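You operate a simulated robot arm through the tools that you are given. There is no shell and no other tool. Be economical: measure what you need, move in short steps, check, and stop when the job is done.

Carry out the task below with a simulated robot arm. There is one attempt and no reset: what you move stays moved.

TASK
Push the drawer of the fitting bench shut.
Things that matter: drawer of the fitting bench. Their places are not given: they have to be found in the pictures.

It is judged by the outcome, as a careful person would: the job done as asked, and still so three seconds after it is handed in. It fails if anything else is knocked over, pushed out of place, dropped, spilled or broken.

THE ROBOT
A 7-joint arm with a two-finger parallel gripper, fixed in place. Base frame: the origin is at the foot of the arm, x ahead of it, y to its left, z up. Lengths are in cm, angles in degrees, forces in N, time in s.
With the tool pointing down near the work surface it reaches from about 20 to 68 cm from the base axis. Its first joint turns from -66.0 to 66.0 degrees. Payload 2.4 kg.
Tool frame: the origin (TCP) lies between the finger pads and is the grasp point; the fingertips stand 3 cm ahead of it; z points along the fingers, y is the line along which they close. The gripper opens to 9.4 cm. The fingers are 2.8 cm wide and 1 cm thick; the gripper's body (5 by 9.6 cm) begins 5.5 cm behind the TCP.
Orientation is told as [roll, pitch, yaw] about the base's x, y, z axes, in that order, counted from this pose: with the fingers straight down and closing along the base's y, the tool's x points along the base's -x, its y along +y and its z along -z.

THE INTERFACE
- The arm moves only by the tool step_arm. Its argument "increments" is a list that holds one entry, the list of rows, each a list of 7 numbers: the finger opening in cm, from 0 to 9.4, then the shift along the base's x, y, z in cm, then the turn, a rotation vector about the base's x, y, z in degrees. In form: [[[claw, x, y, z, rx, ry, rz], ...]]. A call has 1 to 20 rows; each row is the pose to reach, as a shift and turn from the pose commanded when the call began. A row lasts 0.2 s, in which the tool goes at most 5 cm and 8.6 degrees; a call with a longer step from one row to the next is refused whole, and so is a gripper value outside its range. A pose out of reach is approached as far as the arm can. The call stops where the force on the tool passes 40 N (or 10 N more than at its start, if that is more) or the arm is blocked; 0.2 s more then pass. The fingers move at their own pace (about 15.3 cm/s each) and stop on an object; they squeeze with about 28 N. The grip force told is the motor's: it shows also when the fingers shut on nothing. Time passes only in rows, and 0.2 s behind the last, so rows that repeat a pose let the fingers close. It gives the time, the measured TCP pose, the force on the tool (base axes), the opening and the grip force at its end, in the units of the frame above (readings bear some noise).
- Cameras (640 x 400 px; columns grow to the right, rows downward): "scene" is fixed at [2.97, 46.52, 144.51]; the picture's right is [-0.84, -0.55, 0.00], its down [-0.30, 0.47, -0.83] and it looks along [0.45, -0.70, -0.56] (base axes); focal length 353 px, centre (320, 200). "wrist" rides on the gripper at [-3.7, 0, -5.8] in the tool frame; the picture's right is [0.00, -1.00, 0.00], its down [0.97, 0.00, -0.24] and it looks along [0.24, 0.00, 0.97] (tool axes); focal length 218 px, centre (320, 200).
- snapshot(camera): a new picture of that camera. No time passes.
- pixel_to_xyz(camera, pixels): for up to 12 pixels [column, row] of the newest picture of that camera ("zoom" is the newest enlarged one), the place [x, y, z] in the base frame of the surface seen there, good to about 0.2 cm. No time passes.
- enlarge(camera, box): a new picture of the part [left, top, right, bottom] of that camera's present view, enlarged. No time passes.
- hand_in(): hands the job in; it is judged then, once.

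Work in short steps. Measure before you move; look again where a grasp or a placing could have gone wrong, and mend it. You have 60 turns and 26 pictures in all, the two below and enlarged ones among them. Open the gripper and draw the arm clear of the work before you hand the job in, unless the task says otherwise; then end with one line.

The tools are called after "Emit:" by a JSON object that holds its "api" and its "payload". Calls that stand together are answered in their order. step_arm: Moves the arm, as the interface text tells. Its arguments: {"type":"object","properties":{"increments":{"type":"array","items":{"type":"array","items":{"type":"array","items":{"type":"number"}}}}},"required":["increments"]} The other tools are called the same way: snapshot (camera) takes a picture; pixel_to_xyz (camera, pixels) gives the place of the surface under pixels of a picture; enlarge (camera, box) takes an enlarged picture of a part of a camera's view; hand_in () hands the job in.

At the start:

```text
time_s: 0.0
ee_pos: [39.88, -10.56, 104.37]
orientation: [0.0, 0.0, -0.1]
wrist_force: [-0.1, 0.0, 1.0]
opening: 9.4
grasp_force: 0.1
```

scene: 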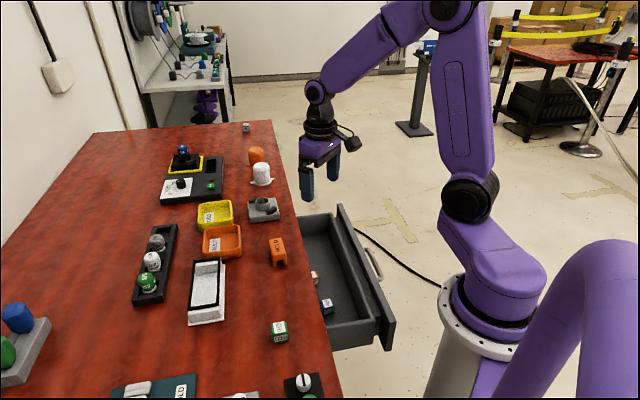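
wrist: 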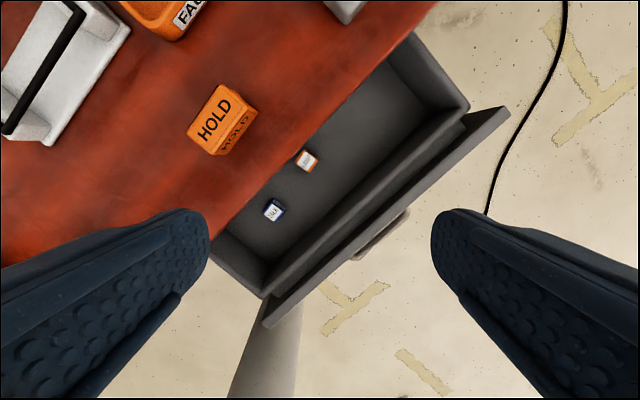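

The drawer stands open in the scene picture, its front panel running from about (340,207) to (388,340) with the handle near (373,262). I measure the panel, the handle, the bench edge and the drawer interior.

Emit:
{"api": "pixel_to_xyz", "payload": {"camera": "scene", "pixels": [[341, 208], [352, 235], [365, 268], [380, 302], [388, 325], [373, 262], [380, 276], [366, 250], [303, 218], [330, 325], [320, 280], [390, 345]]}}

Emit:
{"api": "pixel_to_xyz", "payload": {"camera": "wrist", "pixels": [[500, 112], [390, 218], [270, 320], [380, 238], [400, 222], [355, 258], [400, 50], [212, 240], [306, 160], [273, 210], [455, 120], [265, 285]]}}

Emit:
{"api": "enlarge", "payload": {"camera": "scene", "box": [240, 180, 440, 360]}}

```text
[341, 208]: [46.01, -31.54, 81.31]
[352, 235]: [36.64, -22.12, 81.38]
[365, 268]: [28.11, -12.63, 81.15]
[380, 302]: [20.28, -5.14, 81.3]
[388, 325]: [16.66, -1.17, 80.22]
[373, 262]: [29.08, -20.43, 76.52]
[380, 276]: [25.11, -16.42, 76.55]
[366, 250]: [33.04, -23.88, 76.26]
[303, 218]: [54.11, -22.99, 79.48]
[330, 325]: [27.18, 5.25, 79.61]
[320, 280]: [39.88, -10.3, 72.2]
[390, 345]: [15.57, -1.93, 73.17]
```

```text
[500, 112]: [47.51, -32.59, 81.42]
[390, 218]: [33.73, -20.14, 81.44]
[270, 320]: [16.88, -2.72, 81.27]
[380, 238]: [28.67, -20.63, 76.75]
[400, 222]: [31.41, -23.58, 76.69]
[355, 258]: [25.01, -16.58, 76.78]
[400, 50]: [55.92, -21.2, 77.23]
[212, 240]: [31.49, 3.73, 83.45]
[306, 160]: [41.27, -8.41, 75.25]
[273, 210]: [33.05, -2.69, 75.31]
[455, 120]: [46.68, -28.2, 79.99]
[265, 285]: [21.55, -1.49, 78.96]
```

```text
2.22 times, centred on (340, 270) of scene
```

zoom: 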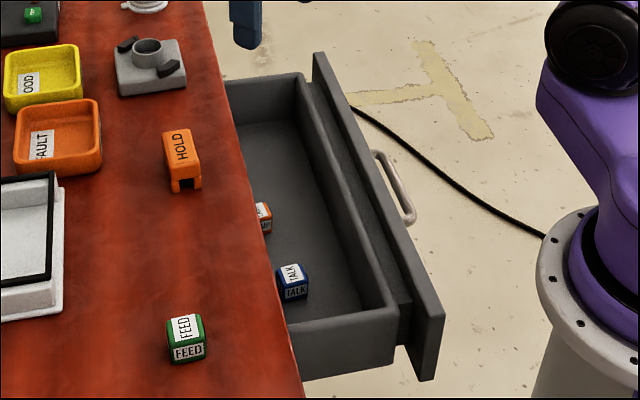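

Emit:
{"api": "pixel_to_xyz", "payload": {"camera": "zoom", "pixels": [[178, 145], [187, 188], [240, 200], [225, 110], [297, 350], [220, 250], [395, 185], [407, 222], [375, 152], [188, 325], [150, 50], [430, 350]]}}

Emit:
{"api": "pixel_to_xyz", "payload": {"camera": "wrist", "pixels": [[215, 115], [236, 150], [250, 130], [200, 130], [300, 120], [410, 25], [340, 110], [270, 180], [345, 12], [475, 130], [400, 200], [300, 292]]}}

```text
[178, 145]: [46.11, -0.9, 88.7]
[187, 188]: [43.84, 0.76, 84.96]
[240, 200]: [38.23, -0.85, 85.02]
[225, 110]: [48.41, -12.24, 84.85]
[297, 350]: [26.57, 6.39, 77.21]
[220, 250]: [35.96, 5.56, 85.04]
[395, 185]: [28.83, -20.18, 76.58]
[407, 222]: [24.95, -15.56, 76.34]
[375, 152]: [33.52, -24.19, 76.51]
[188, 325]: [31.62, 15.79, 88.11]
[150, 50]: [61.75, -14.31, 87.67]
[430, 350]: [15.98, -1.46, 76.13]
```

```text
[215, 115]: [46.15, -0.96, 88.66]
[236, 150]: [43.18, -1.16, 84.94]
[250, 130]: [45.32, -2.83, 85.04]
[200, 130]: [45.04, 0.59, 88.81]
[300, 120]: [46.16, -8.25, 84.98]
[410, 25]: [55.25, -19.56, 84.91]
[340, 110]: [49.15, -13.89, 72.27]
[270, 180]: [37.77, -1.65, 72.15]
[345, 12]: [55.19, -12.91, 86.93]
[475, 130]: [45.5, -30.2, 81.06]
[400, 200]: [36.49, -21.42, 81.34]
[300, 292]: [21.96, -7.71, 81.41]
```

Readings: bench top z≈85 with its edge along x+y≈36.5. The panel's outer face is at x+y≈14.5, top z 81.4, mid-panel near (31.7,-17.3), and the handle is at z≈76.5. The push direction is (0.71,0.71). I go first to a pose above and outside the panel, yawed 45°.

Emit:
{"api": "step_arm", "payload": {"increments": [[[6, -2, -2, 0, 0, 0, 7.5], [6, -4, -4, 0, 0, 0, 15], [6, -6.5, -6, 0, 0, 0, 22.5], [6, -9, -8, 0, 0, 0, 30], [6, -11, -10, 0, 0, 0, 37.5], [6, -12.9, -11.5, 0, 0, 0, 45.1], [6, -12.9, -11.5, 0, 0, 0, 45.1]]]}}

```text
time_s: 1.6
ee_pos: [27.09, -21.83, 104.17]
orientation: [-0.1, 0.0, 45.2]
wrist_force: [-0.2, 0.7, -0.3]
opening: 5.99
grasp_force: 0.1
```

The pose was reached cleanly. Now I tilt the tool 30° so the fingertips lead toward the panel, and lower it partway.

Emit:
{"api": "step_arm", "payload": {"increments": [[[6, -0.5, -0.5, -2, 5.3, -5.3, 0], [6, -1, -1, -4, 10.6, -10.6, 0], [6, -1, -1, -6, 15.9, -15.9, 0], [6, -1, -1, -9, 21.2, -21.2, 0], [6, -1, -1, -12, 21.2, -21.2, 0], [6, -1, -1, -12, 21.2, -21.2, 0]]]}}

Emit:
{"api": "snapshot", "payload": {"camera": "scene"}}

```text
time_s: 3.0
ee_pos: [25.94, -23.11, 92.32]
orientation: [0.0, -30.0, 45.1]
wrist_force: [0.6, 0.2, 0.7]
opening: 5.98
grasp_force: 0.1
```

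```text
22 pictures are left
```

scene: 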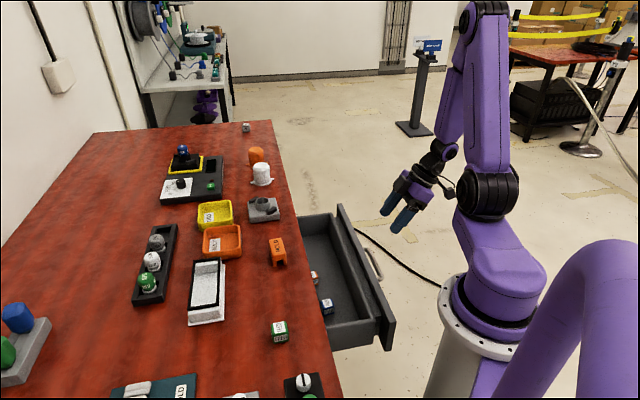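

The fingers are tilted toward the panel and outside it. I lower to tip height z≈78.5, above the handle.

Emit:
{"api": "step_arm", "payload": {"increments": [[[6, 0, 0, -3, 0, 0, 0], [6, 0, 0, -6, 0, 0, 0], [6, 0, 0, -9, 0, 0, 0], [6, 0, 0, -11, 0, 0, 0], [6, 0, 0, -11, 0, 0, 0]]]}}

Emit:
{"api": "snapshot", "payload": {"camera": "wrist"}}

```text
time_s: 4.2
ee_pos: [27.07, -24.34, 90.59]
orientation: [-0.3, -30.2, 45.2]
wrist_force: [-0.4, -0.1, -1.3]
opening: 6.0
grasp_force: 0.2
out of reach, approached as far as the arm can: row 1, 2, 3, 4, 5
```

```text
21 pictures are left
```

wrist: 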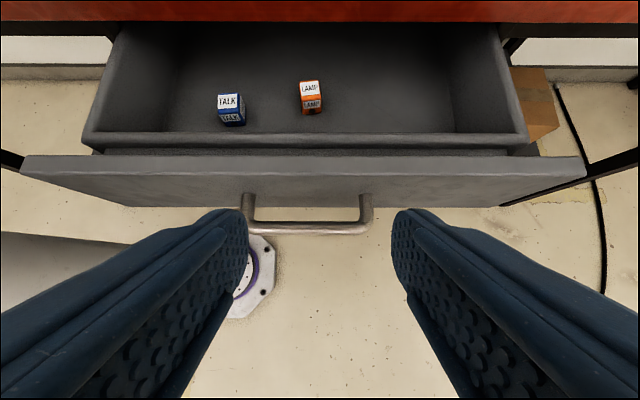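

The low pose is out of reach at this tilt: the arm stopped at z 90.6, with a clear view of the handle and panel. I back up and reduce the tilt.

Emit:
{"api": "step_arm", "payload": {"increments": [[[6, 0, 0, 4, -5, 5, 0], [6, 0, 0, 8, -10, 10, 0], [6, 0, 0, 11, -15, 15, 0], [6, 0, 0, 11, -15, 15, 0]]]}}

```text
time_s: 5.2
ee_pos: [27.04, -24.62, 101.1]
orientation: [0.0, -8.7, 45.1]
wrist_force: [-0.7, -0.3, 0.5]
opening: 5.98
grasp_force: 0.0
```

Emit:
{"api": "step_arm", "payload": {"increments": [[[6, 0, 0, -4, 0, 0, 0], [6, 0, 0, -8, 0, 0, 0], [6, 0, 0, -12, 0, 0, 0], [6, 0, 0, -16, 0, 0, 0], [6, 0, 0, -19.6, 0, 0, 0], [6, 0, 0, -19.6, 0, 0, 0]]]}}

```text
time_s: 6.6
ee_pos: [27.46, -24.62, 80.92]
orientation: [0.0, -8.8, 45.3]
wrist_force: [-0.4, -0.8, 0.2]
opening: 6.0
grasp_force: 0.0
```

Reached z≈81 with the tips at ≈78, above the handle. I advance along (0.71,0.71) toward the panel, about 6.4 cm away, slightly past contact.

Emit:
{"api": "step_arm", "payload": {"increments": [[[6, 1, 1.3, 0, 0, 0, 0], [6, 2, 2.6, 0, 0, 0, 0], [6, 3, 3.9, 0, 0, 0, 0], [6, 4, 5, 0, 0, 0, 0], [6, 4.8, 5.8, 0, 0, 0, 0], [6, 5.6, 6.6, 0, 0, 0, 0]]]}}

Emit:
{"api": "snapshot", "payload": {"camera": "scene"}}

```text
time_s: 8.0
ee_pos: [33.35, -18.0, 81.17]
orientation: [-0.1, -8.9, 45.1]
wrist_force: [0.1, -0.4, -0.4]
opening: 6.0
grasp_force: 0.0
```

```text
20 pictures are left
```

scene: 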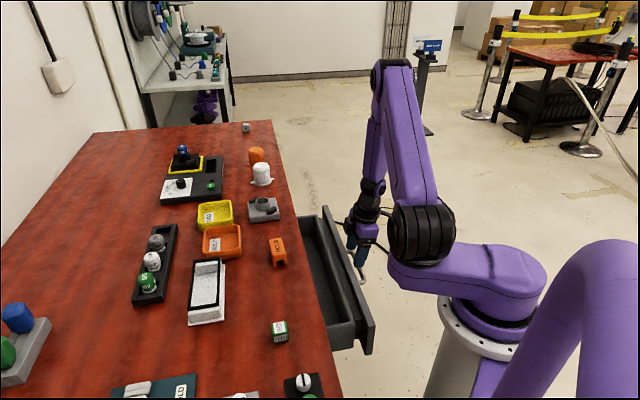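

The drawer has begun to slide in (front edge now at about (325,207)–(373,350)), with no large force. I keep pushing while adding tilt so the gripper body stays back from the bench edge.

Emit:
{"api": "step_arm", "payload": {"increments": [[[6, 0.6, 0.6, 0, 2, -2, 0], [6, 1.2, 1.2, 0, 4, -4, 0], [6, 1.8, 1.8, -0.1, 6, -6, 0], [6, 2.4, 2.4, -0.1, 8, -8, 0], [6, 3, 3, -0.2, 10, -10, 0], [6, 3.5, 3.5, -0.2, 12, -12, 0], [6, 3.5, 3.5, -0.2, 12, -12, 0]]]}}

Emit:
{"api": "snapshot", "payload": {"camera": "scene"}}

Emit:
{"api": "snapshot", "payload": {"camera": "wrist"}}

```text
time_s: 9.6
ee_pos: [36.78, -14.52, 80.9]
orientation: [0.0, -25.9, 45.2]
wrist_force: [-0.6, -0.8, -0.2]
opening: 5.95
grasp_force: 0.0
```

```text
19 pictures are left
```

scene: 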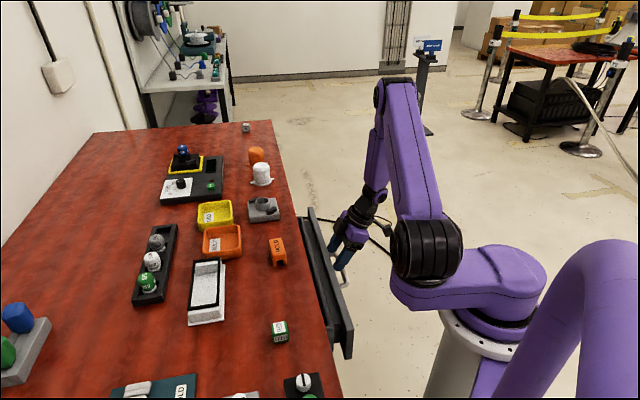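

```text
18 pictures are left
```

wrist: 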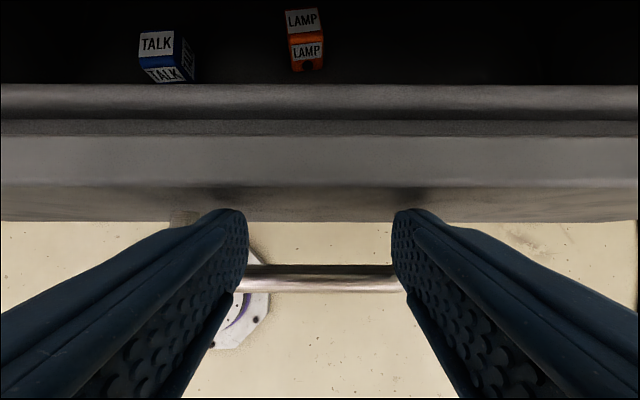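

The push is going well: the panel stays parallel to the bench and the blocks inside are undisturbed. About 6–7 cm remains, so I continue slowly.

Emit:
{"api": "step_arm", "payload": {"increments": [[[6, 0.5, 0.5, 0, 0.5, -0.5, 0], [6, 1, 1, 0, 1, -1, 0], [6, 1.5, 1.5, 0, 1.5, -1.5, 0], [6, 2, 2, 0, 2, -2, 0], [6, 2.5, 2.5, 0, 2.5, -2.5, 0], [6, 2.9, 2.9, 0, 2.8, -2.8, 0], [6, 3.2, 3.2, 0, 2.8, -2.8, 0], [6, 3.2, 3.2, 0, 2.8, -2.8, 0]]]}}

Emit:
{"api": "enlarge", "payload": {"camera": "scene", "box": [240, 180, 440, 360]}}

```text
time_s: 11.4
ee_pos: [39.92, -11.39, 80.89]
orientation: [0.0, -29.7, 45.1]
wrist_force: [-1.2, -0.3, -0.3]
opening: 5.97
grasp_force: 0.1
```

```text
2.22 times, centred on (340, 270) of scene
```

zoom: 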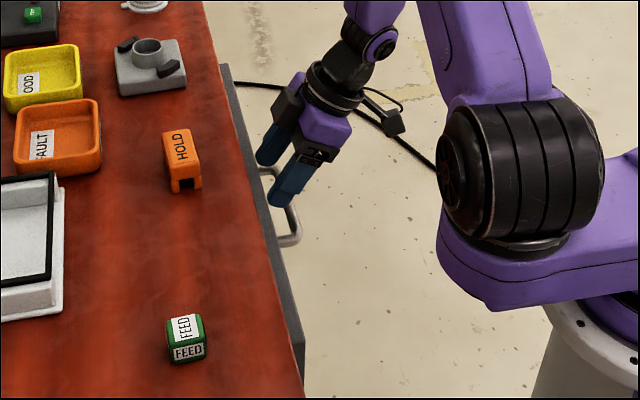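

Only a narrow band of the panel still shows past the bench edge. I continue in small steps until it stops.

Emit:
{"api": "step_arm", "payload": {"increments": [[[6, 0.3, 0.3, 0, 0, 0, 0], [6, 0.6, 0.6, 0, 0, 0, 0], [6, 0.9, 0.9, 0, 0, 0, 0], [6, 1.2, 1.2, 0, 0, 0, 0], [6, 1.5, 1.5, 0, 0, 0, 0], [6, 1.8, 1.8, 0, 0, 0, 0], [6, 2.1, 2.1, 0, 0, 0, 0], [6, 2.1, 2.1, 0, 0, 0, 0]]]}}

Emit:
{"api": "enlarge", "payload": {"camera": "scene", "box": [240, 180, 440, 360]}}

Emit:
{"api": "snapshot", "payload": {"camera": "wrist"}}

```text
time_s: 13.2
ee_pos: [41.85, -9.43, 80.75]
orientation: [-0.2, -29.5, 44.9]
wrist_force: [-18.6, -16.2, 9.2]
opening: 6.04
grasp_force: 0.8
```

```text
2.22 times, centred on (340, 270) of scene
```

zoom: 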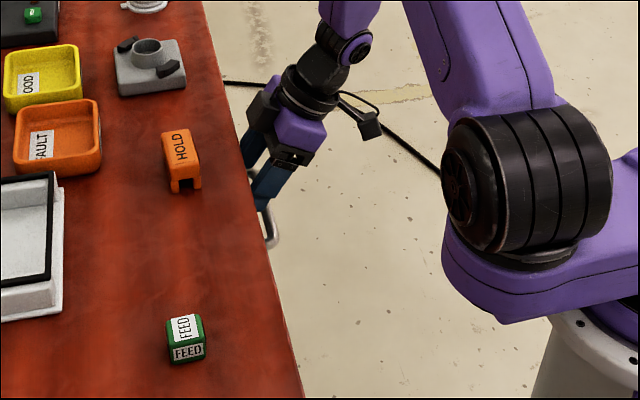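

```text
15 pictures are left
```

wrist: 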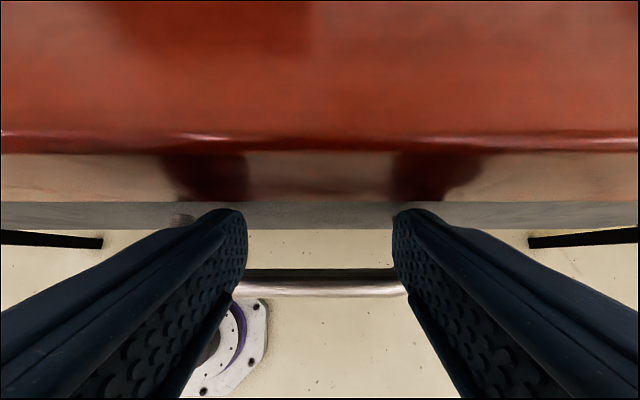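

The force has risen to 25 N against the push and the panel looks flush under the bench edge, so it is probably at its stop. I press slightly more to see whether it moves.

Emit:
{"api": "step_arm", "payload": {"increments": [[[6, 0.15, 0.15, 0, 0, 0, 0], [6, 0.3, 0.3, 0, 0, 0, 0], [6, 0.3, 0.3, 0, 0, 0, 0]]]}}

Emit:
{"api": "pixel_to_xyz", "payload": {"camera": "wrist", "pixels": [[320, 215], [280, 215], [360, 215], [600, 215], [60, 215], [320, 190], [320, 160], [320, 140], [330, 285]]}}

```text
time_s: 13.6
ee_pos: [41.9, -9.38, 80.84]
orientation: [-0.3, -29.4, 44.9]
wrist_force: [-4.3, -3.1, 0.5]
opening: 6.04
grasp_force: 0.6
stopped in row 2: the force on the tool passed its limit (the readings are from after the stop); the commanded pose is now the measured one
```

```text
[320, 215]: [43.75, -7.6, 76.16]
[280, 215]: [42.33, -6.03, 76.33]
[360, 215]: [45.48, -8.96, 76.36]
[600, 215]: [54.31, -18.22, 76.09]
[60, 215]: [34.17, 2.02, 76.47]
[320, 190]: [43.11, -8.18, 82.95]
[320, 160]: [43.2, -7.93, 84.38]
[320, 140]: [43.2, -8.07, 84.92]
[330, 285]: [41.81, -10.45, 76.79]
```

The panel hit a hard stop with its face at x+y≈36.1, about 0.7 cm behind the bench edge and parallel to it; the fingers are well clear of the edge. I back off along the same line and rise only after clearing the handle.

Emit:
{"api": "step_arm", "payload": {"increments": [[[6, -1, -1, 0, 0, 0, 0], [6, -2.5, -2.5, 0, 0, 0, 0], [6, -4.5, -4.5, 1, 0, 0, 0], [6, -6, -6, 3, 0, 0, 0], [6, -7, -7, 6, 0, 0, 0], [6, -8, -8, 10, 0, 0, 0], [9.4, -8, -8, 14, 0, 0, 0], [9.4, -8, -8, 14, 0, 0, 0]]]}}

Emit:
{"api": "snapshot", "payload": {"camera": "scene"}}

Emit:
{"api": "snapshot", "payload": {"camera": "wrist"}}

```text
time_s: 15.4
ee_pos: [34.04, -17.52, 94.64]
orientation: [-0.2, -29.5, 45.1]
wrist_force: [0.6, -0.1, 0.0]
opening: 9.39
grasp_force: 0.0
```

```text
14 pictures are left
```

scene: 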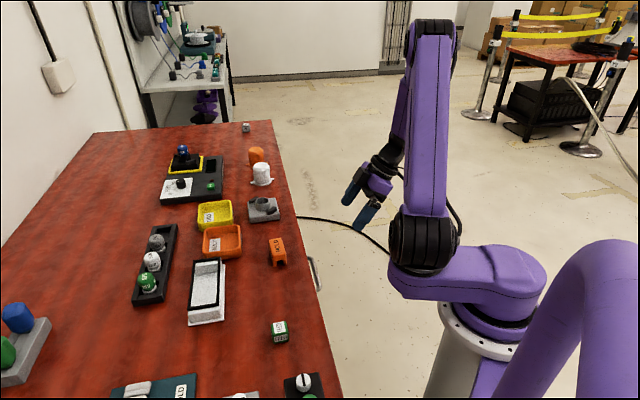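

```text
13 pictures are left
```

wrist: 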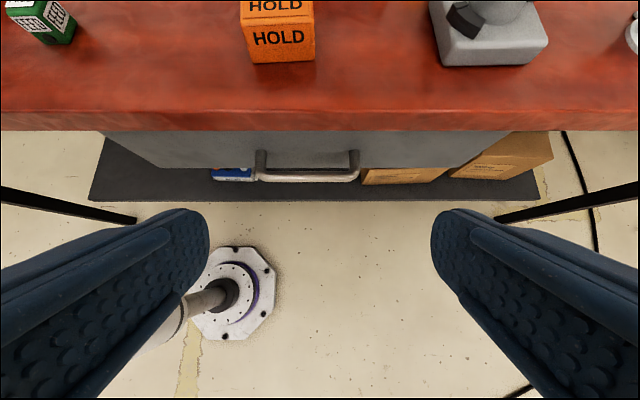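

The drawer looks shut, with only its handle showing past the bench edge at (315,273). I check that the panel has not rebounded.

Emit:
{"api": "pixel_to_xyz", "payload": {"camera": "wrist", "pixels": [[200, 150], [310, 150], [450, 150], [310, 178], [310, 120]]}}

```text
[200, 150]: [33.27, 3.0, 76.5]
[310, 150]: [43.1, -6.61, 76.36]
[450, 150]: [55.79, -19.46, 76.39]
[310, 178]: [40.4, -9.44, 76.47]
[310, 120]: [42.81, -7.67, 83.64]
```

The panel face is still at x+y≈36.3, so there was no rebound. The gripper is open and clear, so I hand in.

Emit:
{"api": "hand_in", "payload": {}}

```text
The job is handed in.
```

The fitting bench drawer is pushed fully shut against its stop and did not rebound, nothing else was disturbed, and the arm is clear with the gripper open.
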